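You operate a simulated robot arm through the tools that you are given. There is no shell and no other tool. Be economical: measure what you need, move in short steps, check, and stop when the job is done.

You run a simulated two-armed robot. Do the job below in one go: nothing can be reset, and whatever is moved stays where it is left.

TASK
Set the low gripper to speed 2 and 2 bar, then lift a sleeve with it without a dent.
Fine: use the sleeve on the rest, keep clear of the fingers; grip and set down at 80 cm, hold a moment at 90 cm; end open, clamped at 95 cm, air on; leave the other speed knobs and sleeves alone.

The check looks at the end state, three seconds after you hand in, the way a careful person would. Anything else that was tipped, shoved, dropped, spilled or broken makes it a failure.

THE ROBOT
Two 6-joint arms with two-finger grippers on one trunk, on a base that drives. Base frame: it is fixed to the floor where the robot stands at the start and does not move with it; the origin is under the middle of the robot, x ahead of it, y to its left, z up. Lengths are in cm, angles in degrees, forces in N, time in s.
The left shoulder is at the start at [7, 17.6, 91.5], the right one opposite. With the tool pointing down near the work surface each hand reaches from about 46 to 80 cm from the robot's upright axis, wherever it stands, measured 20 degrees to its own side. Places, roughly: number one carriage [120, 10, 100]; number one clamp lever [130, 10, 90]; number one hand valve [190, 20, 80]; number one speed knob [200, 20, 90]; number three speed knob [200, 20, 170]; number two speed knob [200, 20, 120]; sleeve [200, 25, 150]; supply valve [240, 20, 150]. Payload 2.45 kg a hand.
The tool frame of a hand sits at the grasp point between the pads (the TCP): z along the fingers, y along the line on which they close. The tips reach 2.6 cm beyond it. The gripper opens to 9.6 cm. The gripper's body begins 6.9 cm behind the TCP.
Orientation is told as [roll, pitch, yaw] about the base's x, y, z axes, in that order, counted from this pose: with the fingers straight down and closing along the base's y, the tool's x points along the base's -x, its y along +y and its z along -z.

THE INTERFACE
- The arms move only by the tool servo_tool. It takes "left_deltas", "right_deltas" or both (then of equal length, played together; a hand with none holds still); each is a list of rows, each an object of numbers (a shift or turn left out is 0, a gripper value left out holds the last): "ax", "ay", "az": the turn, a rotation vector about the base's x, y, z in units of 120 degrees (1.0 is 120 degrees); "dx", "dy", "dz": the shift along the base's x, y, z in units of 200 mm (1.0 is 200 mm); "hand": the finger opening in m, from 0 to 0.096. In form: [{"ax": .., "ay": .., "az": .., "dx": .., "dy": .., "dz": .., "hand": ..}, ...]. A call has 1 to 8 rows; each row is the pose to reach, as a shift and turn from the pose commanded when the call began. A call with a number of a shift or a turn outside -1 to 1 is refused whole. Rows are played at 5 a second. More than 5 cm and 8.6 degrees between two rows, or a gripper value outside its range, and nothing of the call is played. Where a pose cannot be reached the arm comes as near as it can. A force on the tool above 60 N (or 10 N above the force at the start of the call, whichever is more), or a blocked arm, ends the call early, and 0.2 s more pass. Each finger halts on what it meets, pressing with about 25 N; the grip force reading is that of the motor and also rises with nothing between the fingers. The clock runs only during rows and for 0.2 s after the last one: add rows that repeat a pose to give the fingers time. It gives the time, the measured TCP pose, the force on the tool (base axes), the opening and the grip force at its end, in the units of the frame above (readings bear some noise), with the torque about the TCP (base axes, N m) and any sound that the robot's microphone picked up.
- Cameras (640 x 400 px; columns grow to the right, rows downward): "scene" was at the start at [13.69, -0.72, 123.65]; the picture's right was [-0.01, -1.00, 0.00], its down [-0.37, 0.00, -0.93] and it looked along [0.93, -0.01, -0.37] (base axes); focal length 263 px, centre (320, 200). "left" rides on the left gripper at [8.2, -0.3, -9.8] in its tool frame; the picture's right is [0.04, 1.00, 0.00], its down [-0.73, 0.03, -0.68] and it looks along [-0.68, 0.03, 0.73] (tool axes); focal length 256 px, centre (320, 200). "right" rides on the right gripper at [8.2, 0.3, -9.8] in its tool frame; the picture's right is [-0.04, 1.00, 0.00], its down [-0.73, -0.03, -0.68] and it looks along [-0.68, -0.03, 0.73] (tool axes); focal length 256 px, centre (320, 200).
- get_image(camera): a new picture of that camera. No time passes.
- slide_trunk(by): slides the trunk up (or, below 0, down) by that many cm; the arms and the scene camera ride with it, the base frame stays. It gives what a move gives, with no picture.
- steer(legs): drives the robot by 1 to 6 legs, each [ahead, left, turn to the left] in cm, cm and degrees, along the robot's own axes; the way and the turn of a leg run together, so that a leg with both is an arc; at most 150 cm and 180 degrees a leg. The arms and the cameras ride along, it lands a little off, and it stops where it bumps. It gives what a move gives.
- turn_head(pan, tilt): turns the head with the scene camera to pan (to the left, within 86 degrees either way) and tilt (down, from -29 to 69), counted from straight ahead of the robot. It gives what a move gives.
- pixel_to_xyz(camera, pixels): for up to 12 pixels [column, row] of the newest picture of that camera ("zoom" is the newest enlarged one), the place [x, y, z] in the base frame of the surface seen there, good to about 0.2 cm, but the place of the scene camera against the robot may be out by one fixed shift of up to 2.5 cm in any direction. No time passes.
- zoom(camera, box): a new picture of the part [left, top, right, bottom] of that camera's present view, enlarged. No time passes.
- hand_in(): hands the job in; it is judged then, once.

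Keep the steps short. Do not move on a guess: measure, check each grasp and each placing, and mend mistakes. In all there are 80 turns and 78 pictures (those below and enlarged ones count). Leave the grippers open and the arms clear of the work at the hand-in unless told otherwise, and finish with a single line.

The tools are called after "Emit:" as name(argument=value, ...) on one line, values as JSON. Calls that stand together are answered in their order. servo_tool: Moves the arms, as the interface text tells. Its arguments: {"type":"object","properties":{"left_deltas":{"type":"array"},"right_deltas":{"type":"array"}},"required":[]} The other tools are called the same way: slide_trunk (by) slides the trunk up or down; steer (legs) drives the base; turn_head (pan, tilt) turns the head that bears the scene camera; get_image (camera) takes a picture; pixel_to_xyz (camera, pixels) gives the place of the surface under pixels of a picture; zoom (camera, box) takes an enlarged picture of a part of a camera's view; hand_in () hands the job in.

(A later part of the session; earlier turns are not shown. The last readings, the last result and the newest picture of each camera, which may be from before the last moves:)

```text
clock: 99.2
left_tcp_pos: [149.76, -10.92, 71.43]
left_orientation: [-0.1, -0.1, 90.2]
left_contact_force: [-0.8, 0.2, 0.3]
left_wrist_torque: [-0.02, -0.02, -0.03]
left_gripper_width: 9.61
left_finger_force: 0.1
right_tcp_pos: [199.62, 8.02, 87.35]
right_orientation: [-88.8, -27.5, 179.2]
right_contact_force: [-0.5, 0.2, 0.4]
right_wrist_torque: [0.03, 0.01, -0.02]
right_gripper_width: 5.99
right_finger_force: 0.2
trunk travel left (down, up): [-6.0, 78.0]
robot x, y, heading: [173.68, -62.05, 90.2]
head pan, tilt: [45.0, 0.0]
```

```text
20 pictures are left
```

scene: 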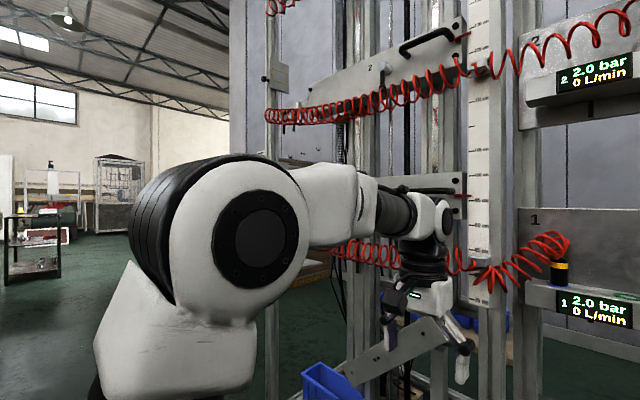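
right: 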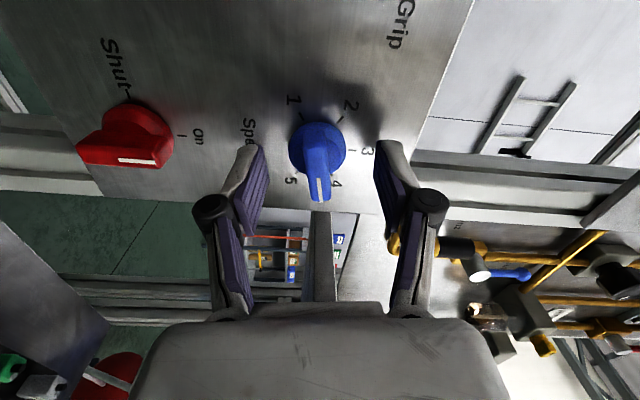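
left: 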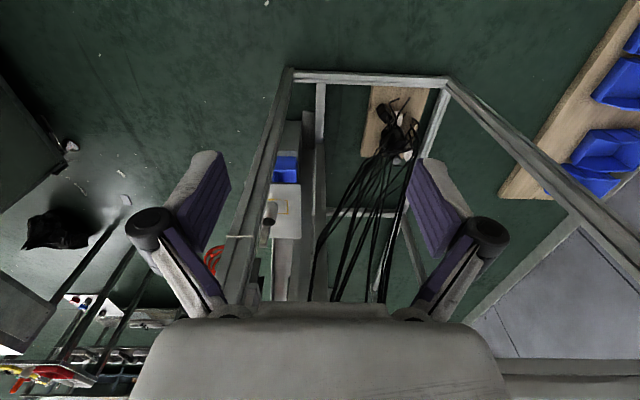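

Speed is on 2 and pressure is 2.0 bar. Next I need the carriage, clamp, gripper and rest, so I'll raise the trunk 25 cm and drive 58 cm left for a frontal view.

Emit:
slide_trunk(by=25)

Emit:
steer(legs=[[0, 58, 0]])

Emit:
turn_head(pan=10, tilt=18)

Emit:
get_image(camera="scene")

```text
clock: 101.8
left_tcp_pos: [149.87, -10.99, 96.41]
left_orientation: [0.1, 0.1, 90.3]
left_contact_force: [-0.2, 0.5, 0.2]
left_wrist_torque: [0.01, -0.02, 0.02]
left_gripper_width: 9.61
left_finger_force: 0.0
right_tcp_pos: [199.5, 8.03, 112.3]
right_orientation: [-88.8, -27.5, 179.3]
right_contact_force: [0.5, 0.2, -0.4]
right_wrist_torque: [0.01, -0.01, -0.01]
right_gripper_width: 6.05
right_finger_force: 0.1
trunk travel left (down, up): [-31.0, 53.0]
robot x, y, heading: [174.06, -61.85, 90.0]
head pan, tilt: [45.0, 0.0]
```

```text
clock: 103.8
left_tcp_pos: [121.16, -10.91, 96.48]
left_orientation: [0.0, -0.1, 89.7]
left_contact_force: [0.0, -0.6, 0.0]
left_wrist_torque: [0.01, 0.01, 0.02]
left_gripper_width: 9.63
left_finger_force: 0.1
right_tcp_pos: [171.65, 7.71, 112.17]
right_orientation: [-88.5, -29.1, 178.3]
right_contact_force: [8.6, -5.0, -1.5]
right_wrist_torque: [0.05, 0.28, -0.18]
right_gripper_width: 6.41
right_finger_force: 2.5
trunk travel left (down, up): [-31.0, 53.0]
robot x, y, heading: [144.71, -61.67, 89.9]
head pan, tilt: [45.0, 0.0]
stopped in leg 1: the force on the tool passed its limit at 106 N (the readings are from after the stop); the commanded pose is now the measured one
```

```text
clock: 104.8
left_tcp_pos: [121.26, -10.9, 96.58]
left_orientation: [0.1, -0.1, 89.7]
left_contact_force: [-0.7, -0.3, 0.4]
left_wrist_torque: [0.01, 0.0, -0.01]
left_gripper_width: 9.6
left_finger_force: 0.1
right_tcp_pos: [171.72, 7.69, 112.16]
right_orientation: [-88.5, -29.2, 178.4]
right_contact_force: [13.5, -9.0, -4.1]
right_wrist_torque: [0.17, 0.48, -0.31]
right_gripper_width: 6.43
right_finger_force: 4.0
trunk travel left (down, up): [-31.0, 53.0]
robot x, y, heading: [144.37, -61.57, 89.6]
head pan, tilt: [10.0, 18.0]
```

```text
19 pictures are left
```

scene: 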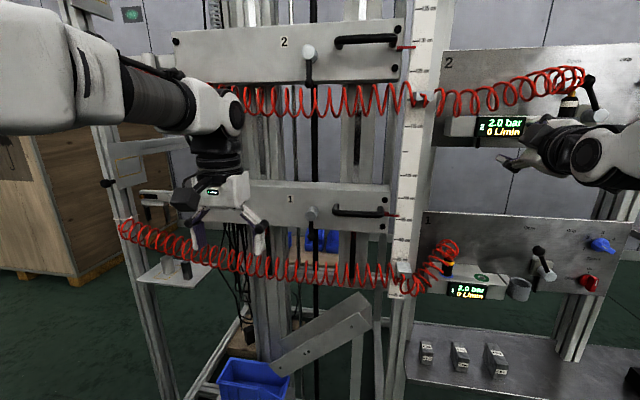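

My mistake: the right hand was still out at y≈8 and ran into block 2's end. The force is small now. I'll back the robot 4 cm right and inspect for damage.

Emit:
steer(legs=[[0, -4, 0]])

Emit:
zoom(camera="scene", box=[400, 40, 640, 190])

```text
clock: 105.7
left_tcp_pos: [125.58, -10.78, 96.49]
left_orientation: [0.2, 0.0, 89.8]
left_contact_force: [0.5, -0.2, 0.6]
left_wrist_torque: [0.03, -0.01, -0.03]
left_gripper_width: 9.59
left_finger_force: 0.1
right_tcp_pos: [175.97, 7.78, 111.98]
right_orientation: [-88.2, -29.4, 178.2]
right_contact_force: [19.9, -4.2, -9.1]
right_wrist_torque: [-0.14, 0.68, -0.45]
right_gripper_width: 6.2
right_finger_force: 1.5
trunk travel left (down, up): [-31.0, 53.0]
robot x, y, heading: [148.7, -61.84, 89.6]
head pan, tilt: [10.0, 18.0]
```

```text
2.67 times, centred on (520, 115) of scene
```

zoom: 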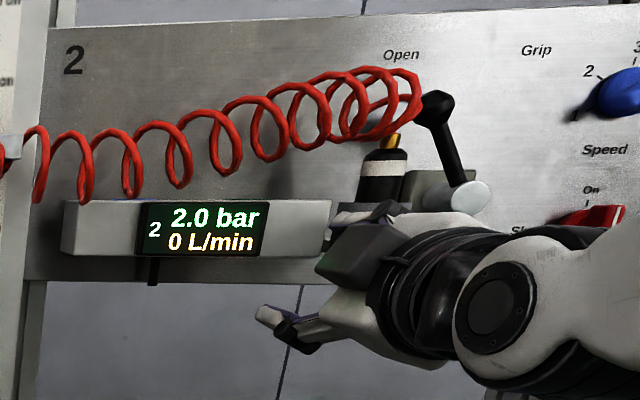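

Contact force is still about 20 N. I'll look through the right camera before any other move.

Emit:
get_image(camera="right")

```text
17 pictures are left
```

right: 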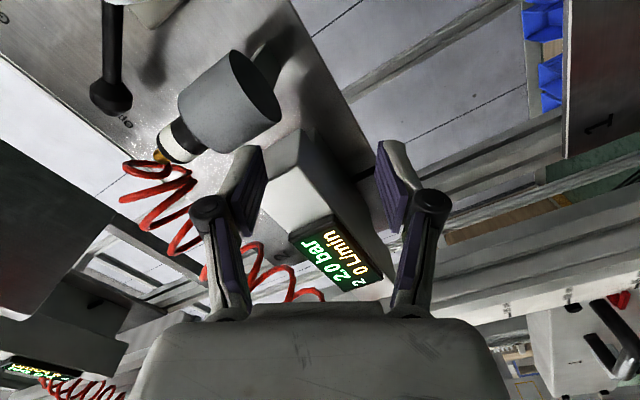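

The upper finger sits at the right end of block 2, left of the cup. The cup and plug are still in place. I'll pull the hand straight back along −y and narrow nothing.

Emit:
servo_tool(right_deltas=[{"dy": -0.05}, {"dy": -0.1}, {"dy": -0.2}, {"dy": -0.35}, {"dy": -0.5}])

Emit:
zoom(camera="scene", box=[400, 40, 640, 190])

```text
clock: 106.9
left_tcp_pos: [125.13, -10.86, 96.46]
left_orientation: [-0.1, 0.0, 89.8]
left_contact_force: [1.0, -0.3, -0.1]
left_wrist_torque: [0.0, 0.0, -0.04]
left_gripper_width: 9.6
left_finger_force: 0.2
right_tcp_pos: [175.92, 5.99, 111.03]
right_orientation: [-88.3, -29.2, 178.1]
right_contact_force: [0.2, -0.4, 0.2]
right_wrist_torque: [0.04, 0.0, -0.01]
right_gripper_width: 6.01
right_finger_force: 0.0
right hand out of reach, approached as far as the arm can: row 2, 3, 4, 5
trunk travel left (down, up): [-31.0, 53.0]
robot x, y, heading: [148.66, -61.82, 89.7]
head pan, tilt: [10.0, 18.0]
```

```text
2.67 times, centred on (520, 115) of scene
```

zoom: 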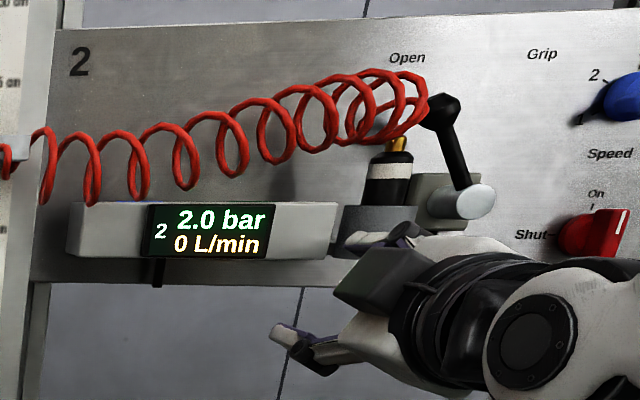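

The hand is free with zero force, and block, cup, plug and valve 2 are unharmed. Now I'll enlarge the carriage 1 area and measure its lever, handle, pointer and rest.

Emit:
zoom(camera="scene", box=[100, 170, 420, 370])

Emit:
pixel_to_xyz(camera="scene", pixels=[[311, 212], [338, 211], [385, 211], [396, 214], [170, 275], [187, 272], [540, 248], [548, 272], [310, 240], [290, 200], [405, 270], [360, 214]])

```text
2.00 times, centred on (260, 270) of scene
```

zoom: 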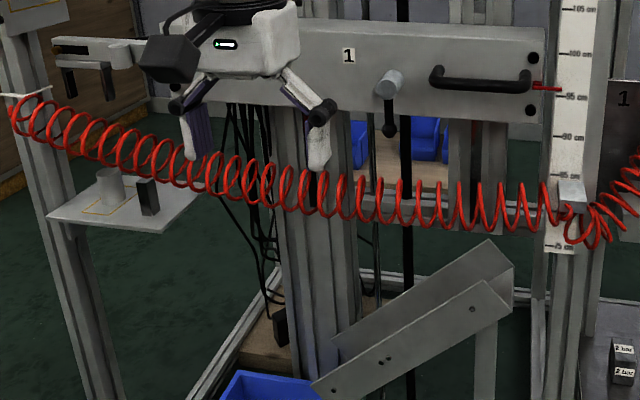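

```text
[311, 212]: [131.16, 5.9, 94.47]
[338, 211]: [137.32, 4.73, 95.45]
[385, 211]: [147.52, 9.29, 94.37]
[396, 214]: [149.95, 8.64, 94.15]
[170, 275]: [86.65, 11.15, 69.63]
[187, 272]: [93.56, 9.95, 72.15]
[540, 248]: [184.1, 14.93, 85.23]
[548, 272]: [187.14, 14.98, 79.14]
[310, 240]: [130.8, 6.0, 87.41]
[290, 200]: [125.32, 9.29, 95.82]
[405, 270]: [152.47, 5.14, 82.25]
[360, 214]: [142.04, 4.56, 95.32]
```

I now understand the layout. The gripper hangs at the carriage's left end above the sleeve on its rest. The clamp lever hangs straight down at (131, 6) with its ball at z≈88. The handle bar is at x 138–147, y≈5, z≈96. The left hand will work the lever and handle, and the right hand the valve, both tilted about 45° forward. I'll set those hand poses now: untwist the right, tilt the left.

Emit:
servo_tool(right_deltas=[{"ay": 0.065}, {"ay": 0.13}, {"ay": 0.195}, {"ay": 0.26}, {"ay": 0.325}, {"ay": 0.39}, {"ay": 0.455}, {"ay": 0.52}], left_deltas=[{"dy": 0.1}, {"dy": 0.2, "ax": 0.05}, {"dy": 0.25, "ax": 0.11}, {"dy": 0.3, "ax": 0.17}, {"dy": 0.35, "ax": 0.23}, {"dy": 0.4, "ax": 0.29}, {"dy": 0.45, "ax": 0.34}, {"dy": 0.45, "ax": 0.375, "hand": 0.05}])

Emit:
servo_tool(right_deltas=[{"ax": -0.065, "dy": -0.05}, {"ax": -0.13, "dy": -0.1}, {"ax": -0.195, "dy": -0.15}, {"ax": -0.26, "dy": -0.2}, {"ax": -0.325, "dy": -0.25, "dz": -0.05}, {"ax": -0.375, "dy": -0.3, "dz": -0.1, "hand": 0.0}, {"ax": -0.375, "dy": -0.3, "dz": -0.1, "hand": 0.0}])

```text
clock: 108.7
left_tcp_pos: [125.13, -0.02, 95.88]
left_orientation: [0.1, -45.1, 89.7]
left_contact_force: [-0.3, -0.8, -0.3]
left_wrist_torque: [-0.02, 0.01, 0.0]
left_gripper_width: 5.0
left_finger_force: 0.0
left hand out of reach, approached as far as the arm can: row 6, 7, 8
right_tcp_pos: [175.37, 6.61, 110.46]
right_orientation: [49.0, -87.7, 42.1]
right_contact_force: [0.5, -0.7, -0.4]
right_wrist_torque: [0.0, 0.01, -0.04]
right_gripper_width: 5.98
right_finger_force: 0.1
trunk travel left (down, up): [-31.0, 53.0]
robot x, y, heading: [148.52, -61.89, 90.2]
head pan, tilt: [10.0, 18.0]
```

```text
clock: 110.3
left_tcp_pos: [125.17, 0.01, 95.86]
left_orientation: [0.3, -45.0, 89.8]
left_contact_force: [-0.1, -0.1, -0.1]
left_wrist_torque: [0.01, 0.01, 0.01]
left_gripper_width: 4.99
left_finger_force: 0.1
right_tcp_pos: [175.38, 0.69, 108.45]
right_orientation: [2.4, -43.4, 87.8]
right_contact_force: [0.3, -0.4, -0.4]
right_wrist_torque: [0.03, 0.01, -0.02]
right_gripper_width: 0.01
right_finger_force: 25.3
right hand out of reach, approached as far as the arm can: row 1, 2, 3, 4
trunk travel left (down, up): [-31.0, 53.0]
robot x, y, heading: [148.44, -61.37, 89.8]
head pan, tilt: [10.0, 18.0]
```

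Both hands are tilted 45°. I'll drive 11 cm right so that both arms reach their work, then look with the left camera at lever and handle.

Emit:
steer(legs=[[0, -11, 0]])

Emit:
get_image(camera="left")

Emit:
get_image(camera="right")

```text
clock: 111.5
left_tcp_pos: [136.02, -0.02, 95.95]
left_orientation: [0.3, -45.0, 89.4]
left_contact_force: [0.9, -0.2, -0.1]
left_wrist_torque: [0.0, 0.03, 0.0]
left_gripper_width: 5.01
left_finger_force: 0.0
right_tcp_pos: [186.35, 0.5, 108.49]
right_orientation: [2.6, -43.4, 87.6]
right_contact_force: [0.3, 1.0, -0.3]
right_wrist_torque: [0.01, 0.02, 0.04]
right_gripper_width: 0.0
right_finger_force: 25.4
trunk travel left (down, up): [-31.0, 53.0]
robot x, y, heading: [159.24, -61.91, 89.6]
head pan, tilt: [10.0, 18.0]
```

```text
14 pictures are left
```

left: 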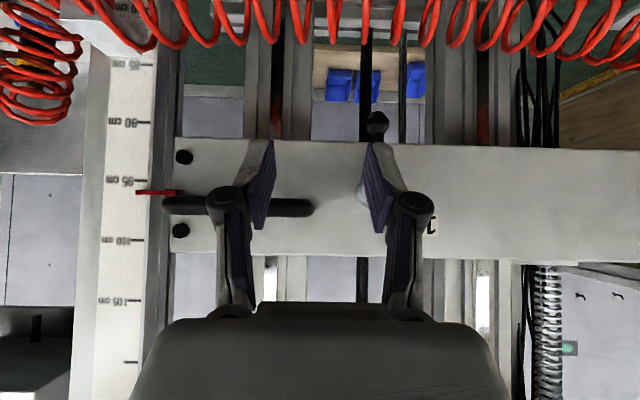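

```text
13 pictures are left
```

right: 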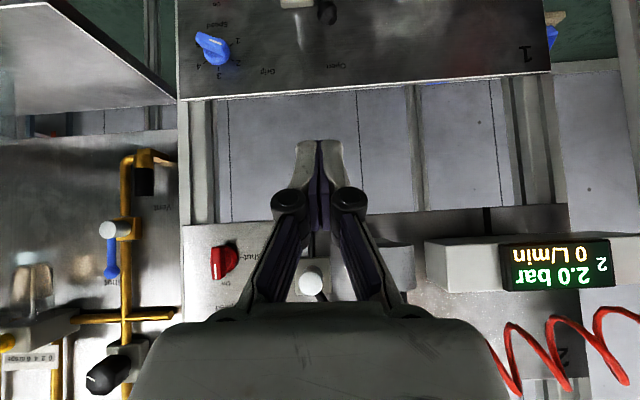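

I'll measure the lever ball, pivot, handle and pointer with the left camera, and valve 1 with the scene camera.

Emit:
pixel_to_xyz(camera="left", pixels=[[377, 122], [371, 140], [358, 195], [305, 208], [280, 208], [180, 205], [196, 205], [155, 191], [340, 40], [330, 250], [148, 181], [380, 45]])

Emit:
get_image(camera="scene")

```text
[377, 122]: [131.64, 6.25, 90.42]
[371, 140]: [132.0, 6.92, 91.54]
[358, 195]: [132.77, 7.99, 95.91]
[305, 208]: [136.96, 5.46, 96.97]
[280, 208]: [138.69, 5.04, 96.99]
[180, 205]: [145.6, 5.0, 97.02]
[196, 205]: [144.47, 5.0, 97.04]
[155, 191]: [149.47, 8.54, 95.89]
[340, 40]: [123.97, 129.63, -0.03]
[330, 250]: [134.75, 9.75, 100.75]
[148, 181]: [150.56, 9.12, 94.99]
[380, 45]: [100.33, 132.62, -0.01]
```

```text
12 pictures are left
```

scene: 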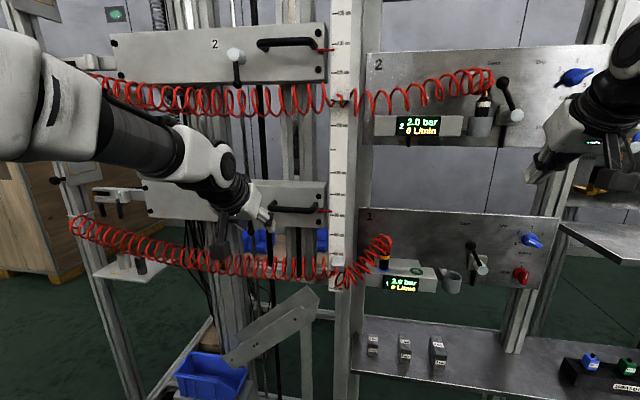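

The ball is at about (131.7, 7, 90), the pivot at z≈95.7, and the handle bar at y≈5, z≈97. The scale equals height, and the pointer is near 95.5. I'll bring the open left fingers around the ball from the front, then push gently left and watch the force.

Emit:
servo_tool(left_deltas=[{"dx": -0.1, "dz": -0.12}, {"dx": -0.215, "dz": -0.3}, {"dx": -0.215, "dz": -0.3, "dy": 0.1}, {"dx": -0.215, "dz": -0.3, "dy": 0.22}, {"dx": -0.215, "dz": -0.3, "dy": 0.34}, {"dx": -0.215, "dz": -0.3, "dy": 0.34}])

Emit:
servo_tool(left_deltas=[{"dx": -0.05}, {"dx": -0.09}, {"dx": -0.12, "dz": 0.01}, {"dx": -0.14, "dz": 0.015}, {"dx": -0.14, "dz": 0.015}])

Emit:
get_image(camera="left")

```text
clock: 112.9
left_tcp_pos: [131.46, 6.72, 89.95]
left_orientation: [0.2, -44.9, 89.5]
left_contact_force: [1.1, 0.7, -0.2]
left_wrist_torque: [-0.03, 0.01, 0.01]
left_gripper_width: 4.99
left_finger_force: 0.1
right_tcp_pos: [186.28, 0.47, 108.56]
right_orientation: [2.3, -43.4, 87.7]
right_contact_force: [0.2, -0.6, 0.1]
right_wrist_torque: [0.01, 0.01, -0.01]
right_gripper_width: 0.01
right_finger_force: 24.6
trunk travel left (down, up): [-31.0, 53.0]
robot x, y, heading: [159.17, -61.93, 89.7]
head pan, tilt: [10.0, 18.0]
```

```text
clock: 114.1
left_tcp_pos: [128.94, 6.66, 90.15]
left_orientation: [0.2, -45.0, 89.5]
left_contact_force: [0.0, 0.0, 0.2]
left_wrist_torque: [0.0, 0.0, 0.0]
left_gripper_width: 5.01
left_finger_force: 0.2
right_tcp_pos: [186.22, 0.38, 108.52]
right_orientation: [2.4, -43.4, 87.8]
right_contact_force: [0.0, 0.5, -0.6]
right_wrist_torque: [-0.01, -0.03, -0.03]
right_gripper_width: 0.03
right_finger_force: 25.1
trunk travel left (down, up): [-31.0, 53.0]
robot x, y, heading: [158.99, -61.59, 89.5]
head pan, tilt: [10.0, 18.0]
```

```text
11 pictures are left
```

left: 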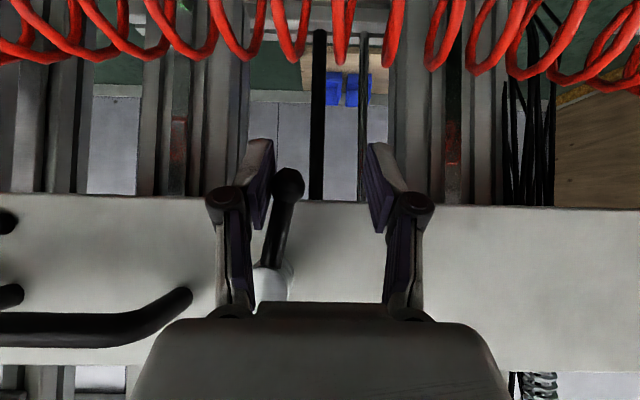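

The lever swings left freely. I'll push it on along its arc to about 70°.

Emit:
servo_tool(left_deltas=[{"dx": -0.07, "dz": 0.035}, {"dx": -0.13, "dz": 0.08}, {"dx": -0.175, "dz": 0.137}, {"dx": -0.205, "dz": 0.19}, {"dx": -0.215, "dz": 0.22}, {"dx": -0.215, "dz": 0.22}])

Emit:
get_image(camera="left")

```text
clock: 115.5
left_tcp_pos: [124.79, 6.76, 94.71]
left_orientation: [0.2, -45.0, 89.4]
left_contact_force: [7.0, -12.1, -9.2]
left_wrist_torque: [0.2, 0.46, -0.33]
left_gripper_width: 5.54
left_finger_force: 3.5
right_tcp_pos: [186.36, 0.47, 108.53]
right_orientation: [2.5, -43.4, 87.7]
right_contact_force: [0.5, 0.5, -0.7]
right_wrist_torque: [-0.02, 0.03, 0.01]
right_gripper_width: 0.0
right_finger_force: 25.0
trunk travel left (down, up): [-31.0, 53.0]
robot x, y, heading: [158.94, -61.86, 89.6]
head pan, tilt: [10.0, 18.0]
```

```text
10 pictures are left
```

left: 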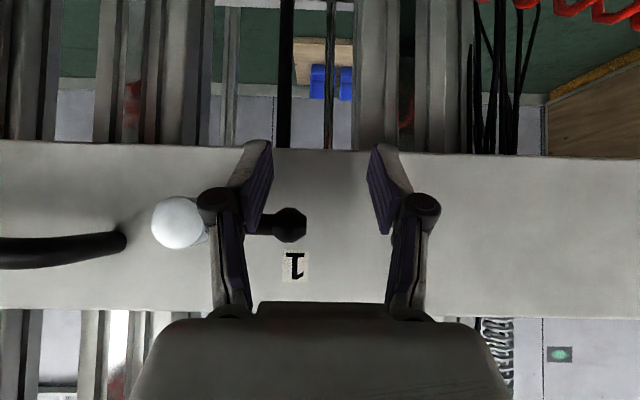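

The lever is now horizontal (unclamped) and the carriage stayed put. I'll retract the left hand and twist it 90° about its own axis, which sets the fingers to close over and under the handle. Then I'll stage it above and in front of the bar with a 3 cm opening.

Emit:
servo_tool(left_deltas=[{"dy": -0.18, "dx": 0.02}, {"dy": -0.36, "dx": 0.02}, {"dy": -0.36, "dx": 0.1, "ay": 0.046, "az": -0.046}, {"dy": -0.36, "dx": 0.25, "ay": 0.092, "az": -0.092, "dz": 0.05}, {"dy": -0.36, "dx": 0.4, "ay": 0.138, "az": -0.138, "dz": 0.15}, {"dy": -0.36, "dx": 0.55, "ay": 0.184, "az": -0.184, "dz": 0.25}, {"dy": -0.34, "dx": 0.7, "ay": 0.23, "az": -0.23, "dz": 0.35}, {"dy": -0.32, "dx": 0.85, "ay": 0.276, "az": -0.276, "dz": 0.37, "hand": 0.03}])

Emit:
servo_tool(left_deltas=[{"ay": 0.046, "az": -0.046}, {"ay": 0.092, "az": -0.092}, {"ay": 0.138, "az": -0.138}, {"ay": 0.184, "az": -0.184}, {"ay": 0.23, "az": -0.23}, {"ay": 0.254, "az": -0.254}, {"ay": 0.254, "az": -0.254}])

Emit:
get_image(camera="left")

```text
clock: 117.3
left_tcp_pos: [141.53, 0.84, 102.1]
left_orientation: [36.0, -28.6, 33.1]
left_contact_force: [-0.2, 0.0, -0.7]
left_wrist_torque: [-0.05, -0.01, 0.03]
left_gripper_width: 3.01
left_finger_force: 0.1
left hand out of reach, approached as far as the arm can: row 4, 5, 6, 7, 8
right_tcp_pos: [186.31, 0.47, 108.45]
right_orientation: [2.4, -43.4, 87.6]
right_contact_force: [1.4, 0.0, 0.6]
right_wrist_torque: [0.0, 0.01, 0.01]
right_gripper_width: 0.0
right_finger_force: 24.9
trunk travel left (down, up): [-31.0, 53.0]
robot x, y, heading: [158.9, -61.67, 89.4]
head pan, tilt: [10.0, 18.0]
```

```text
clock: 118.9
left_tcp_pos: [141.47, 1.03, 101.99]
left_orientation: [44.7, 0.2, -0.3]
left_contact_force: [0.4, -0.3, 0.1]
left_wrist_torque: [0.02, 0.03, -0.03]
left_gripper_width: 2.99
left_finger_force: 0.0
right_tcp_pos: [186.29, 0.46, 108.45]
right_orientation: [2.4, -43.4, 87.6]
right_contact_force: [0.6, 1.1, -0.3]
right_wrist_torque: [0.03, 0.01, 0.01]
right_gripper_width: 0.01
right_finger_force: 24.2
trunk travel left (down, up): [-31.0, 53.0]
robot x, y, heading: [159.27, -61.62, 89.3]
head pan, tilt: [10.0, 18.0]
```

```text
9 pictures are left
```

left: 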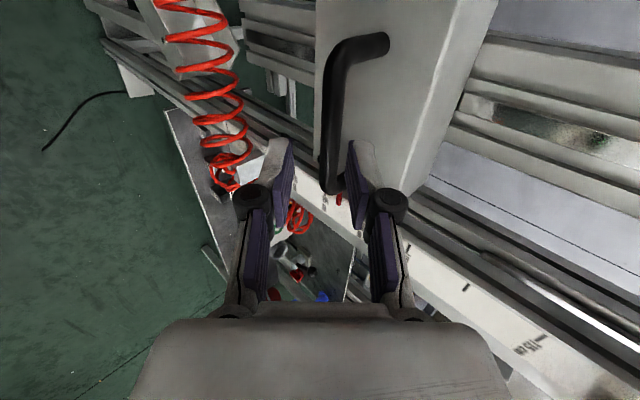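

The bar at columns ~325–340 lines up between the pads. I'll measure it exactly.

Emit:
pixel_to_xyz(camera="left", pixels=[[322, 130], [332, 130], [342, 130], [330, 170], [332, 90], [365, 45], [400, 150], [339, 199]])

```text
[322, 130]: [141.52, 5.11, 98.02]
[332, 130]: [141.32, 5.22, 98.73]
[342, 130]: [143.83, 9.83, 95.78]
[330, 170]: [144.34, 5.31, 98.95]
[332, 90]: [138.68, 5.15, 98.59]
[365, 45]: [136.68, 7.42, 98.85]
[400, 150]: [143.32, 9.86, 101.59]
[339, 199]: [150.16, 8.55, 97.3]
```

The carriage floated up about 1.4 cm when unclamped: the pointer is now at 97.3 and the bar centre is about (y 5.7, z 98.4). I'll slide in along the finger direction and close on the bar.

Emit:
servo_tool(left_deltas=[{"dy": 0.0275, "dz": 0.0275}, {"dy": 0.12, "dz": -0.065}, {"dy": 0.22, "dz": -0.165}, {"dy": 0.22, "dz": -0.165}, {"dy": 0.22, "dz": -0.165, "hand": 0.0}, {"dy": 0.22, "dz": -0.165, "hand": 0.0}, {"dy": 0.22, "dz": -0.165, "hand": 0.0}])

Emit:
zoom(camera="scene", box=[50, 150, 370, 350])

```text
clock: 120.5
left_tcp_pos: [141.39, 5.43, 98.6]
left_orientation: [44.9, 0.0, -0.2]
left_contact_force: [-1.1, 3.3, 6.2]
left_wrist_torque: [0.08, -0.81, 0.52]
left_gripper_width: 1.26
left_finger_force: 40.1
right_tcp_pos: [186.25, 0.53, 108.55]
right_orientation: [2.4, -43.5, 87.7]
right_contact_force: [0.3, -1.1, 0.6]
right_wrist_torque: [-0.05, 0.02, -0.01]
right_gripper_width: 0.0
right_finger_force: 25.4
trunk travel left (down, up): [-31.0, 53.0]
robot x, y, heading: [159.08, -61.82, 89.3]
head pan, tilt: [10.0, 18.0]
```

```text
2.00 times, centred on (210, 250) of scene
```

zoom: 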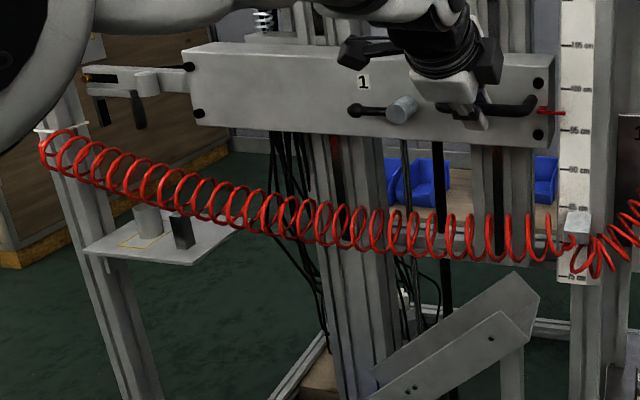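

The handle is gripped (1.26 cm bar). I'll lower the carriage with the trunk, which is smooth and straight, by 17.2 cm to about 80. Then I'll measure the pointer.

Emit:
slide_trunk(by=-17.2)

Emit:
get_image(camera="scene")

```text
clock: 122.4
left_tcp_pos: [141.32, 5.38, 81.47]
left_orientation: [44.8, 0.1, -0.2]
left_contact_force: [-3.6, 14.1, 15.9]
left_wrist_torque: [0.22, -0.54, 0.66]
left_gripper_width: 1.28
left_finger_force: 39.8
right_tcp_pos: [186.32, 0.36, 91.42]
right_orientation: [2.5, -43.4, 87.7]
right_contact_force: [-0.3, 0.0, -0.2]
right_wrist_torque: [-0.01, 0.0, 0.01]
right_gripper_width: 0.0
right_finger_force: 24.9
trunk travel left (down, up): [-13.8, 70.2]
robot x, y, heading: [159.14, -61.7, 89.5]
head pan, tilt: [10.0, 18.0]
```

```text
7 pictures are left
```

scene: 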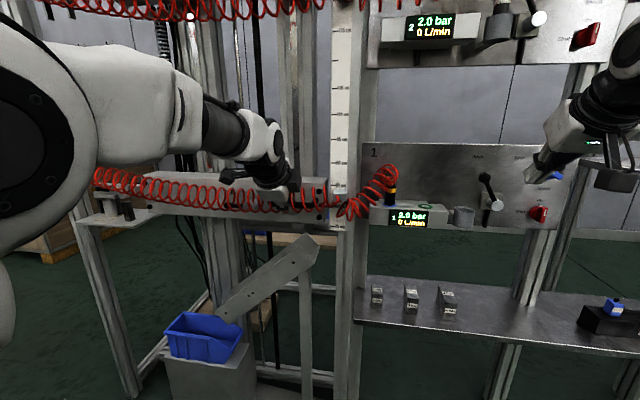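

By the hand's travel, the pointer is at about 80.15. I'll trim 0.15 cm down and measure valve 1's lever: ball at (484,178), pivot at (497,206).

Emit:
pixel_to_xyz(camera="scene", pixels=[[484, 178], [487, 187], [497, 205], [322, 195], [327, 189], [110, 205], [540, 160], [493, 156], [555, 176]])

Emit:
servo_tool(left_deltas=[{"dz": -0.0075}, {"dz": -0.0075}])

Emit:
zoom(camera="scene", box=[80, 150, 380, 240])

```text
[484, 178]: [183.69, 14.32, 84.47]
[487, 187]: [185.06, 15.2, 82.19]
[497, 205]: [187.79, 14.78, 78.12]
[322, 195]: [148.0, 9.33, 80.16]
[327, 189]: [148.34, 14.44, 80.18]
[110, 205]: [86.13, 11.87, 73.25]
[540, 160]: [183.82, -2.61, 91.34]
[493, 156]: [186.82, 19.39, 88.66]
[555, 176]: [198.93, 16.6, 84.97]
```

```text
clock: 123.0
left_tcp_pos: [141.35, 5.46, 81.44]
left_orientation: [45.0, 0.3, -0.2]
left_contact_force: [-7.4, 17.2, 25.5]
left_wrist_torque: [0.2, -0.44, 0.76]
left_gripper_width: 1.3
left_finger_force: 39.7
right_tcp_pos: [186.22, 0.47, 91.37]
right_orientation: [2.5, -43.5, 87.7]
right_contact_force: [0.4, 0.1, 0.0]
right_wrist_torque: [-0.02, -0.01, 0.03]
right_gripper_width: 0.0
right_finger_force: 25.1
trunk travel left (down, up): [-13.8, 70.2]
robot x, y, heading: [159.03, -61.85, 89.6]
head pan, tilt: [10.0, 18.0]
```

```text
2.13 times, centred on (230, 195) of scene
```

zoom: 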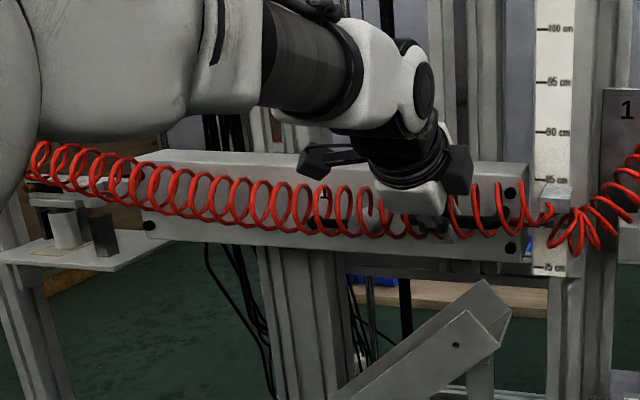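

The carriage is down, with jaws over the sleeve. Now the right hand: I'll open it to 4.5 cm, stage it in front of valve 1's lever ball, and look once with its own camera.

Emit:
servo_tool(right_deltas=[{"dx": -0.04, "dy": 0.14, "hand": 0.045}, {"dx": -0.075, "dy": 0.28, "dz": 0.015}, {"dx": -0.075, "dy": 0.4, "dz": 0.015}, {"dx": -0.075, "dy": 0.4, "dz": 0.015}])

Emit:
get_image(camera="right")

```text
clock: 124.0
left_tcp_pos: [141.26, 5.45, 81.49]
left_orientation: [45.1, 0.3, -0.2]
left_contact_force: [-10.2, 17.9, 29.5]
left_wrist_torque: [0.25, -0.48, 0.69]
left_gripper_width: 1.29
left_finger_force: 39.9
right_tcp_pos: [184.7, 8.35, 91.8]
right_orientation: [2.4, -43.6, 87.6]
right_contact_force: [-0.3, 0.2, 0.4]
right_wrist_torque: [0.02, -0.01, 0.0]
right_gripper_width: 4.49
right_finger_force: 0.2
trunk travel left (down, up): [-13.8, 70.2]
robot x, y, heading: [159.24, -61.58, 89.2]
head pan, tilt: [10.0, 18.0]
```

```text
5 pictures are left
```

right: 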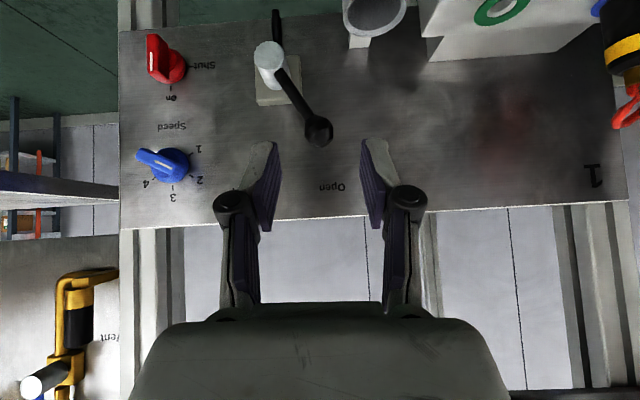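

I'll measure the ball at (318,130) and check the speed knob bar, which looks odd from this angle.

Emit:
pixel_to_xyz(camera="right", pixels=[[318, 130], [318, 140], [268, 60], [290, 90], [140, 155], [150, 160], [160, 164], [170, 168], [180, 173], [186, 178], [198, 150], [200, 180]])

Emit:
zoom(camera="right", box=[125, 120, 221, 210])

```text
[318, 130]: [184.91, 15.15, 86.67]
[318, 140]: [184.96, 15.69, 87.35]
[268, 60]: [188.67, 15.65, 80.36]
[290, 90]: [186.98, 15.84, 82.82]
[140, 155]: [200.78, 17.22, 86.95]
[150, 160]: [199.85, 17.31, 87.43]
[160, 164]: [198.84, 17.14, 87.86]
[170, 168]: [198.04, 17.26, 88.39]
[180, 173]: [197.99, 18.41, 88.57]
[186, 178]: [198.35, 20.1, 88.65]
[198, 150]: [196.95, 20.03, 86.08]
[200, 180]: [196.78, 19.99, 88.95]
```

```text
4.44 times, centred on (173, 165) of right
```

zoom: 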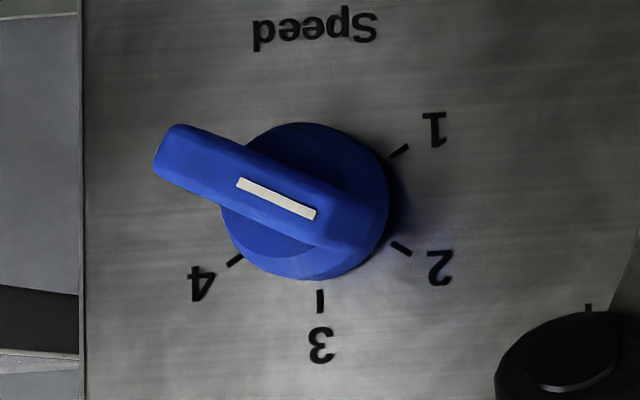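

The white mark is at "2", so speed is right. The valve ball is at (184.9, 15.8, 86.2). I'll slide the fingers around it and push the lever right to "Grip".

Emit:
servo_tool(right_deltas=[{"dy": 0.15, "dz": -0.12, "dx": 0.01}, {"dy": 0.3125, "dz": -0.25, "dx": 0.01}, {"dy": 0.3125, "dz": -0.25, "dx": 0.01, "hand": 0.038}, {"dy": 0.3125, "dz": -0.25, "dx": 0.01, "hand": 0.038}])

Emit:
servo_tool(right_deltas=[{"dx": 0.1}, {"dx": 0.2, "dz": 0.02}, {"dx": 0.3, "dz": 0.02}, {"dx": 0.38}, {"dx": 0.43}, {"dx": 0.445}, {"dx": 0.445}, {"dx": 0.445}])

```text
clock: 125.0
left_tcp_pos: [141.45, 5.44, 81.46]
left_orientation: [45.1, 0.2, -0.1]
left_contact_force: [-8.6, 18.0, 29.0]
left_wrist_torque: [0.24, -0.48, 0.77]
left_gripper_width: 1.32
left_finger_force: 39.5
right_tcp_pos: [185.13, 14.66, 86.9]
right_orientation: [2.3, -43.5, 87.6]
right_contact_force: [-0.5, 0.3, -0.2]
right_wrist_torque: [0.02, -0.01, -0.03]
right_gripper_width: 3.78
right_finger_force: 0.0
trunk travel left (down, up): [-13.8, 70.2]
robot x, y, heading: [159.07, -61.92, 89.5]
head pan, tilt: [10.0, 18.0]
```

```text
clock: 126.8
left_tcp_pos: [141.37, 5.39, 81.49]
left_orientation: [45.0, 0.2, -0.2]
left_contact_force: [12.3, 19.9, 25.8]
left_wrist_torque: [0.26, -0.58, 0.51]
left_gripper_width: 1.3
left_finger_force: 39.5
right_tcp_pos: [193.83, 14.69, 86.91]
right_orientation: [2.4, -43.5, 87.8]
right_contact_force: [-23.2, -2.8, 1.3]
right_wrist_torque: [-0.08, 0.31, 0.38]
right_gripper_width: 5.36
right_finger_force: 12.0
trunk travel left (down, up): [-13.8, 70.2]
robot x, y, heading: [158.83, -62.18, 89.5]
head pan, tilt: [10.0, 18.0]
```

The lever is at its stop on the right (23 N). I'll retract the right hand, which also gives the jaws time to close, then wait a moment.

Emit:
servo_tool(right_deltas=[{"dx": -0.04}, {"dx": -0.065}, {"dx": -0.065, "dy": -0.1, "dz": 0.08}, {"dx": -0.065, "dy": -0.2, "dz": 0.16}, {"dx": -0.065, "dy": -0.32, "dz": 0.255}, {"dx": -0.065, "dy": -0.32, "dz": 0.255}, {"dx": -0.065, "dy": -0.32, "dz": 0.255}, {"dx": -0.065, "dy": -0.32, "dz": 0.255}])

Emit:
zoom(camera="scene", box=[80, 140, 540, 260])

```text
clock: 128.6
left_tcp_pos: [141.38, 5.49, 81.46]
left_orientation: [45.1, 0.2, -0.3]
left_contact_force: [-8.4, 18.6, 29.4]
left_wrist_torque: [0.21, -0.42, 0.74]
left_gripper_width: 1.3
left_finger_force: 39.8
right_tcp_pos: [192.98, 8.12, 92.11]
right_orientation: [2.4, -43.6, 87.8]
right_contact_force: [-1.0, 0.8, -0.5]
right_wrist_torque: [-0.01, 0.0, 0.03]
right_gripper_width: 3.79
right_finger_force: 0.0
trunk travel left (down, up): [-13.8, 70.2]
robot x, y, heading: [159.12, -61.92, 89.3]
head pan, tilt: [10.0, 18.0]
```

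```text
1.39 times, centred on (310, 200) of scene
```

zoom: 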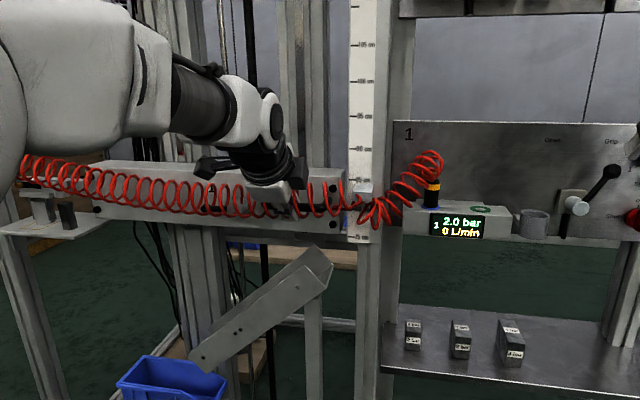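

The lever is on Grip at 2.0 bar, 0 L/min. I'll lift with the trunk by 9.9 cm to 90, hold for a moment, and look at the sleeve.

Emit:
slide_trunk(by=9.9)

Emit:
servo_tool(left_deltas=[{"dz": 0}, {"dz": 0}, {"dz": 0}, {"dz": 0}, {"dz": 0}, {"dz": 0}, {"dz": 0}, {"dz": 0}])

Emit:
zoom(camera="scene", box=[60, 160, 380, 300])

```text
clock: 129.9
left_tcp_pos: [141.32, 5.33, 91.34]
left_orientation: [44.8, 0.2, -0.3]
left_contact_force: [0.7, -10.5, -6.6]
left_wrist_torque: [-0.12, -0.32, 0.89]
left_gripper_width: 1.32
left_finger_force: 39.7
right_tcp_pos: [192.89, 8.18, 102.01]
right_orientation: [2.4, -43.4, 87.7]
right_contact_force: [-0.8, -0.7, -0.7]
right_wrist_torque: [-0.04, -0.01, 0.02]
right_gripper_width: 3.81
right_finger_force: 0.0
trunk travel left (down, up): [-23.7, 60.3]
robot x, y, heading: [158.81, -61.39, 89.6]
head pan, tilt: [10.0, 18.0]
```

```text
clock: 131.8
left_tcp_pos: [141.35, 5.53, 91.31]
left_orientation: [44.9, 0.3, -0.1]
left_contact_force: [-2.5, -1.8, 5.5]
left_wrist_torque: [0.01, -0.61, 0.66]
left_gripper_width: 1.29
left_finger_force: 39.6
right_tcp_pos: [192.94, 8.15, 102.08]
right_orientation: [2.4, -43.5, 87.7]
right_contact_force: [0.5, -0.3, 0.5]
right_wrist_torque: [0.02, -0.02, 0.03]
right_gripper_width: 3.8
right_finger_force: 0.1
trunk travel left (down, up): [-23.7, 60.3]
robot x, y, heading: [159.28, -62.14, 89.6]
head pan, tilt: [10.0, 18.0]
```

```text
2.00 times, centred on (220, 230) of scene
```

zoom: 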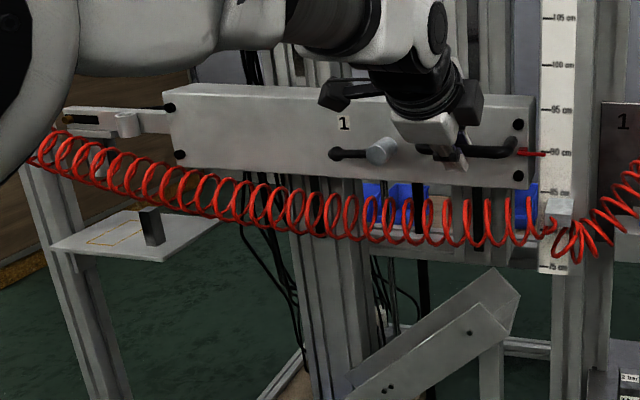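

The rest is empty and the pointer stands at 90, so the sleeve is lifted. I held it two seconds. Now I'll lower 9.9 cm back to 80, and the right hand goes around the valve ball again.

Emit:
slide_trunk(by=-9.9)

Emit:
servo_tool(right_deltas=[{"dx": -0.03, "hand": 0.045}, {"dx": -0.04, "dy": 0.1, "dz": -0.08}, {"dx": -0.04, "dy": 0.22, "dz": -0.17}, {"dx": -0.04, "dy": 0.32, "dz": -0.255}, {"dx": -0.04, "dy": 0.32, "dz": -0.255}])

```text
clock: 133.1
left_tcp_pos: [141.37, 5.42, 81.42]
left_orientation: [45.0, 0.3, -0.3]
left_contact_force: [-5.3, 11.9, 22.6]
left_wrist_torque: [0.2, -0.61, 0.59]
left_gripper_width: 1.31
left_finger_force: 39.9
right_tcp_pos: [192.91, 8.15, 92.21]
right_orientation: [2.4, -43.5, 87.7]
right_contact_force: [0.3, 0.0, -0.5]
right_wrist_torque: [0.01, 0.0, 0.05]
right_gripper_width: 3.78
right_finger_force: 0.0
trunk travel left (down, up): [-13.8, 70.2]
robot x, y, heading: [159.03, -61.61, 89.6]
head pan, tilt: [10.0, 18.0]
```

```text
clock: 134.3
left_tcp_pos: [141.22, 5.36, 81.47]
left_orientation: [45.1, 0.2, -0.2]
left_contact_force: [-7.8, 18.3, 28.9]
left_wrist_torque: [0.24, -0.47, 0.7]
left_gripper_width: 1.29
left_finger_force: 40.1
right_tcp_pos: [192.18, 14.55, 86.94]
right_orientation: [2.3, -43.5, 87.6]
right_contact_force: [0.4, -0.5, 0.1]
right_wrist_torque: [-0.02, 0.01, 0.03]
right_gripper_width: 4.5
right_finger_force: 0.0
trunk travel left (down, up): [-13.8, 70.2]
robot x, y, heading: [159.09, -62.17, 89.6]
head pan, tilt: [10.0, 18.0]
```

The carriage is back at 80 and the fingers are around the ball without contact. I'll push the lever left to "Open", ease off, retract, and wait for the jaws.

Emit:
servo_tool(right_deltas=[{"dx": -0.1}, {"dx": -0.2, "dz": 0.02}, {"dx": -0.3, "dz": 0.02}, {"dx": -0.39}, {"dx": -0.43}, {"dx": -0.445}, {"dx": -0.445}, {"dx": -0.445}])

Emit:
servo_tool(right_deltas=[{"dx": 0.04}, {"dx": 0.06}, {"dx": 0.06, "dy": -0.1, "dz": 0.08}, {"dx": 0.06, "dy": -0.22, "dz": 0.17}, {"dx": 0.06, "dy": -0.35, "dz": 0.28}, {"dx": 0.06, "dy": -0.5, "dz": 0.35}, {"dx": 0.06, "dy": -0.5, "dz": 0.35}, {"dx": 0.06, "dy": -0.5, "dz": 0.35}])

Emit:
zoom(camera="scene", box=[80, 140, 540, 260])

```text
clock: 136.1
left_tcp_pos: [141.44, 5.41, 81.48]
left_orientation: [45.1, 0.2, -0.2]
left_contact_force: [-22.6, 15.2, 32.1]
left_wrist_torque: [0.23, -0.62, 0.61]
left_gripper_width: 1.32
left_finger_force: 39.3
right_tcp_pos: [183.3, 14.55, 87.12]
right_orientation: [2.4, -43.4, 87.7]
right_contact_force: [14.4, 3.2, -3.7]
right_wrist_torque: [0.04, -0.12, -0.12]
right_gripper_width: 5.33
right_finger_force: 5.7
trunk travel left (down, up): [-13.8, 70.2]
robot x, y, heading: [159.2, -62.14, 89.7]
head pan, tilt: [10.0, 18.0]
```

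```text
clock: 137.9
left_tcp_pos: [141.44, 5.4, 81.4]
left_orientation: [45.1, 0.2, -0.3]
left_contact_force: [-8.7, 18.9, 28.3]
left_wrist_torque: [0.22, -0.68, 0.6]
left_gripper_width: 1.29
left_finger_force: 39.2
right_tcp_pos: [184.32, 4.45, 93.87]
right_orientation: [2.5, -43.5, 87.7]
right_contact_force: [0.3, -0.2, 0.5]
right_wrist_torque: [-0.01, -0.01, 0.01]
right_gripper_width: 4.53
right_finger_force: 0.0
trunk travel left (down, up): [-13.8, 70.2]
robot x, y, heading: [159.3, -61.6, 89.5]
head pan, tilt: [10.0, 18.0]
```

```text
1.39 times, centred on (310, 200) of scene
```

zoom: 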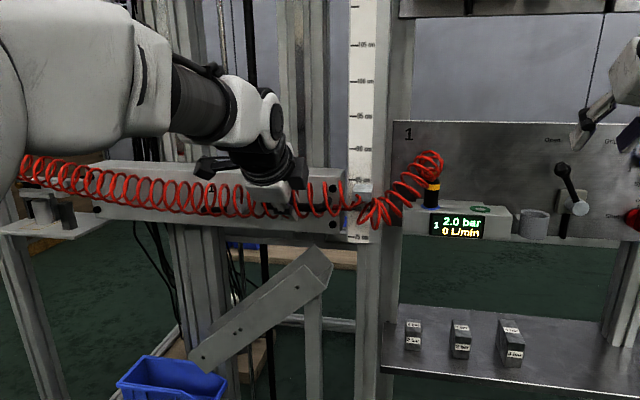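

The lever is on Open, the sleeve is on the rest, and one picture is left. I'll wait a second, raise the carriage 14.9 cm to 95, release the handle gently, untwist the left hand, stage it in front of the clamp lever, and use the last picture there.

Emit:
servo_tool(left_deltas=[{"dz": 0}, {"dz": 0}, {"dz": 0}, {"dz": 0}, {"dz": 0}, {"dz": 0}])

Emit:
slide_trunk(by=14.9)

Emit:
servo_tool(left_deltas=[{"hand": 0.03}, {"hand": 0.03}, {"dy": -0.11, "dz": 0.11, "hand": 0.03}, {"dy": -0.24, "dz": 0.22}, {"dy": -0.3, "dz": 0.22, "dx": -0.08, "ay": -0.046, "az": 0.046}, {"dy": -0.3, "dz": 0.2, "dx": -0.2, "ay": -0.092, "az": 0.092}, {"dy": -0.3, "dz": 0.15, "dx": -0.33, "ay": -0.138, "az": 0.138}, {"dy": -0.3, "dz": 0.1, "dx": -0.45, "ay": -0.184, "az": 0.184}])

Emit:
servo_tool(left_deltas=[{"ay": -0.046, "az": 0.046}, {"ay": -0.092, "az": 0.092, "dx": -0.1}, {"ay": -0.138, "az": 0.138, "dx": -0.12, "dz": -0.05}, {"ay": -0.184, "az": 0.184, "dx": -0.12, "dz": -0.06}, {"ay": -0.23, "az": 0.23, "dx": -0.12, "dz": -0.06}, {"ay": -0.276, "az": 0.276, "dx": -0.12, "dz": -0.06}, {"ay": -0.322, "az": 0.322, "dx": -0.12, "dz": -0.06}, {"ay": -0.346, "az": 0.346, "dx": -0.12, "dz": -0.06, "hand": 0.0}])

Emit:
get_image(camera="left")

```text
clock: 139.3
left_tcp_pos: [141.38, 5.37, 81.5]
left_orientation: [45.1, 0.2, -0.1]
left_contact_force: [-7.4, 18.5, 28.3]
left_wrist_torque: [0.25, -0.57, 0.63]
left_gripper_width: 1.3
left_finger_force: 39.5
right_tcp_pos: [184.33, 4.52, 93.86]
right_orientation: [2.3, -43.5, 87.7]
right_contact_force: [0.0, -0.3, 0.9]
right_wrist_torque: [-0.02, -0.02, -0.01]
right_gripper_width: 4.53
right_finger_force: 0.0
trunk travel left (down, up): [-13.8, 70.2]
robot x, y, heading: [159.12, -61.24, 89.9]
head pan, tilt: [10.0, 18.0]
```

```text
clock: 141.0
left_tcp_pos: [141.36, 5.36, 96.34]
left_orientation: [45.0, 0.1, -0.1]
left_contact_force: [1.5, -10.0, -7.1]
left_wrist_torque: [-0.16, -0.4, 0.83]
left_gripper_width: 1.28
left_finger_force: 40.2
right_tcp_pos: [184.33, 4.59, 108.62]
right_orientation: [2.4, -43.5, 87.7]
right_contact_force: [0.2, 0.3, -0.2]
right_wrist_torque: [0.02, 0.02, 0.0]
right_gripper_width: 4.5
right_finger_force: 0.0
trunk travel left (down, up): [-28.7, 55.3]
robot x, y, heading: [158.71, -61.82, 89.8]
head pan, tilt: [10.0, 18.0]
```

```text
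clock: 142.8
left_tcp_pos: [132.31, 0.94, 98.12]
left_orientation: [40.4, -21.4, 22.9]
left_contact_force: [-0.5, -0.1, 0.7]
left_wrist_torque: [0.02, -0.01, 0.01]
left_gripper_width: 3.01
left_finger_force: 0.0
left hand out of reach, approached as far as the arm can: row 5, 6, 7, 8
right_tcp_pos: [184.16, 4.55, 108.71]
right_orientation: [2.3, -43.4, 87.7]
right_contact_force: [-0.1, 0.2, -0.7]
right_wrist_torque: [-0.01, -0.02, 0.02]
right_gripper_width: 4.51
right_finger_force: 0.0
trunk travel left (down, up): [-28.7, 55.3]
robot x, y, heading: [158.88, -61.54, 89.3]
head pan, tilt: [10.0, 18.0]
```

```text
clock: 144.6
left_tcp_pos: [130.0, 0.84, 96.77]
left_orientation: [0.2, -45.0, 89.6]
left_contact_force: [0.3, 0.9, -0.8]
left_wrist_torque: [0.0, 0.0, -0.01]
left_gripper_width: 0.0
left_finger_force: 25.8
right_tcp_pos: [184.39, 4.71, 108.61]
right_orientation: [2.4, -43.4, 87.7]
right_contact_force: [0.5, 0.2, 0.1]
right_wrist_torque: [0.0, -0.01, 0.01]
right_gripper_width: 4.48
right_finger_force: 0.1
trunk travel left (down, up): [-28.7, 55.3]
robot x, y, heading: [159.22, -61.69, 89.7]
head pan, tilt: [10.0, 18.0]
```

```text
0 pictures are left
```

left: 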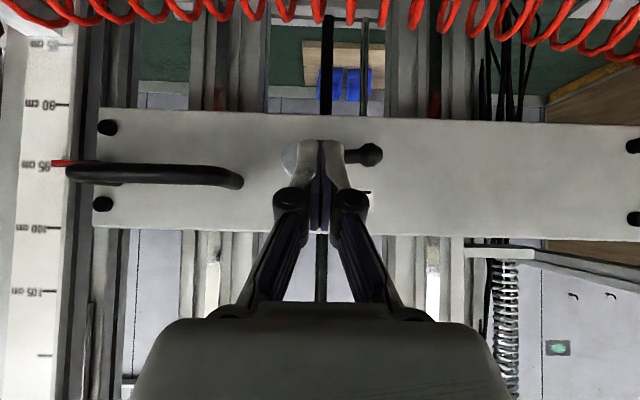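

The pointer (60,162) lines up with the 95 mark. I'll measure the lever ball at (370,155), the pivot at (292,157), the pointer and the tick.

Emit:
pixel_to_xyz(camera="left", pixels=[[370, 155], [378, 152], [350, 155], [290, 157], [58, 162], [64, 166], [60, 228], [62, 103], [400, 170], [230, 177]])

```text
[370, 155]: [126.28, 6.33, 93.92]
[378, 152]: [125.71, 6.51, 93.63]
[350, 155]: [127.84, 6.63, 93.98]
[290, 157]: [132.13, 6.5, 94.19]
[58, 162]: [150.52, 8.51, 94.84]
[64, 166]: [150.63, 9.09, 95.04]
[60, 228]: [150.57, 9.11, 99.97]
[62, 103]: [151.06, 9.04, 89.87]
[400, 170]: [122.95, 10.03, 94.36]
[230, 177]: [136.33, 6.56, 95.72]
```

The pointer is 94.8–95.0. The lever's ball is at (126.2, 7.1, 94.1) and its pivot is about (131.9, 94.3). I'll bring the closed left fingers above the ball, then sweep it down and right along its arc to hanging, which is clamped.

Emit:
servo_tool(left_deltas=[{"dx": -0.1, "dz": 0.1}, {"dx": -0.165, "dz": 0.18}, {"dx": -0.165, "dy": 0.14, "dz": 0.16}, {"dx": -0.165, "dy": 0.288, "dz": 0.12}, {"dx": -0.165, "dy": 0.288, "dz": 0.12}])

Emit:
servo_tool(left_deltas=[{"dz": -0.093}, {"dx": -0.0225, "dz": -0.199}, {"dx": -0.005, "dz": -0.298}, {"dx": 0.0475, "dz": -0.391}, {"dx": 0.13, "dz": -0.453}, {"dx": 0.175, "dz": -0.473}, {"dx": 0.205, "dz": -0.473}, {"dx": 0.205, "dz": -0.473}])

```text
clock: 145.8
left_tcp_pos: [126.56, 6.72, 99.06]
left_orientation: [0.3, -45.1, 89.5]
left_contact_force: [-0.1, -0.1, 0.1]
left_wrist_torque: [-0.04, -0.02, 0.0]
left_gripper_width: 0.0
left_finger_force: 25.0
right_tcp_pos: [184.35, 4.54, 108.72]
right_orientation: [2.5, -43.5, 87.8]
right_contact_force: [0.9, 0.1, 0.0]
right_wrist_torque: [-0.01, 0.01, 0.01]
right_gripper_width: 4.5
right_finger_force: 0.0
trunk travel left (down, up): [-28.7, 55.3]
robot x, y, heading: [158.96, -61.93, 89.4]
head pan, tilt: [10.0, 18.0]
```

```text
clock: 147.5
left_tcp_pos: [129.44, 6.74, 89.82]
left_orientation: [-0.1, -45.6, 90.3]
left_contact_force: [-31.5, 0.0, 3.9]
left_wrist_torque: [0.01, 0.13, 0.11]
left_gripper_width: 0.0
left_finger_force: 25.4
right_tcp_pos: [183.4, 4.73, 108.75]
right_orientation: [2.1, -43.4, 88.4]
right_contact_force: [0.2, -0.9, -0.2]
right_wrist_torque: [0.02, 0.03, -0.01]
right_gripper_width: 4.48
right_finger_force: 0.0
trunk travel left (down, up): [-28.7, 55.3]
robot x, y, heading: [159.16, -61.75, 90.0]
head pan, tilt: [10.0, 18.0]
stopped in row 8 (left hand): the force on the tool passed its limit at 61 N (the readings are from after the stop); the commanded pose is now the measured one
5 turns are left
```

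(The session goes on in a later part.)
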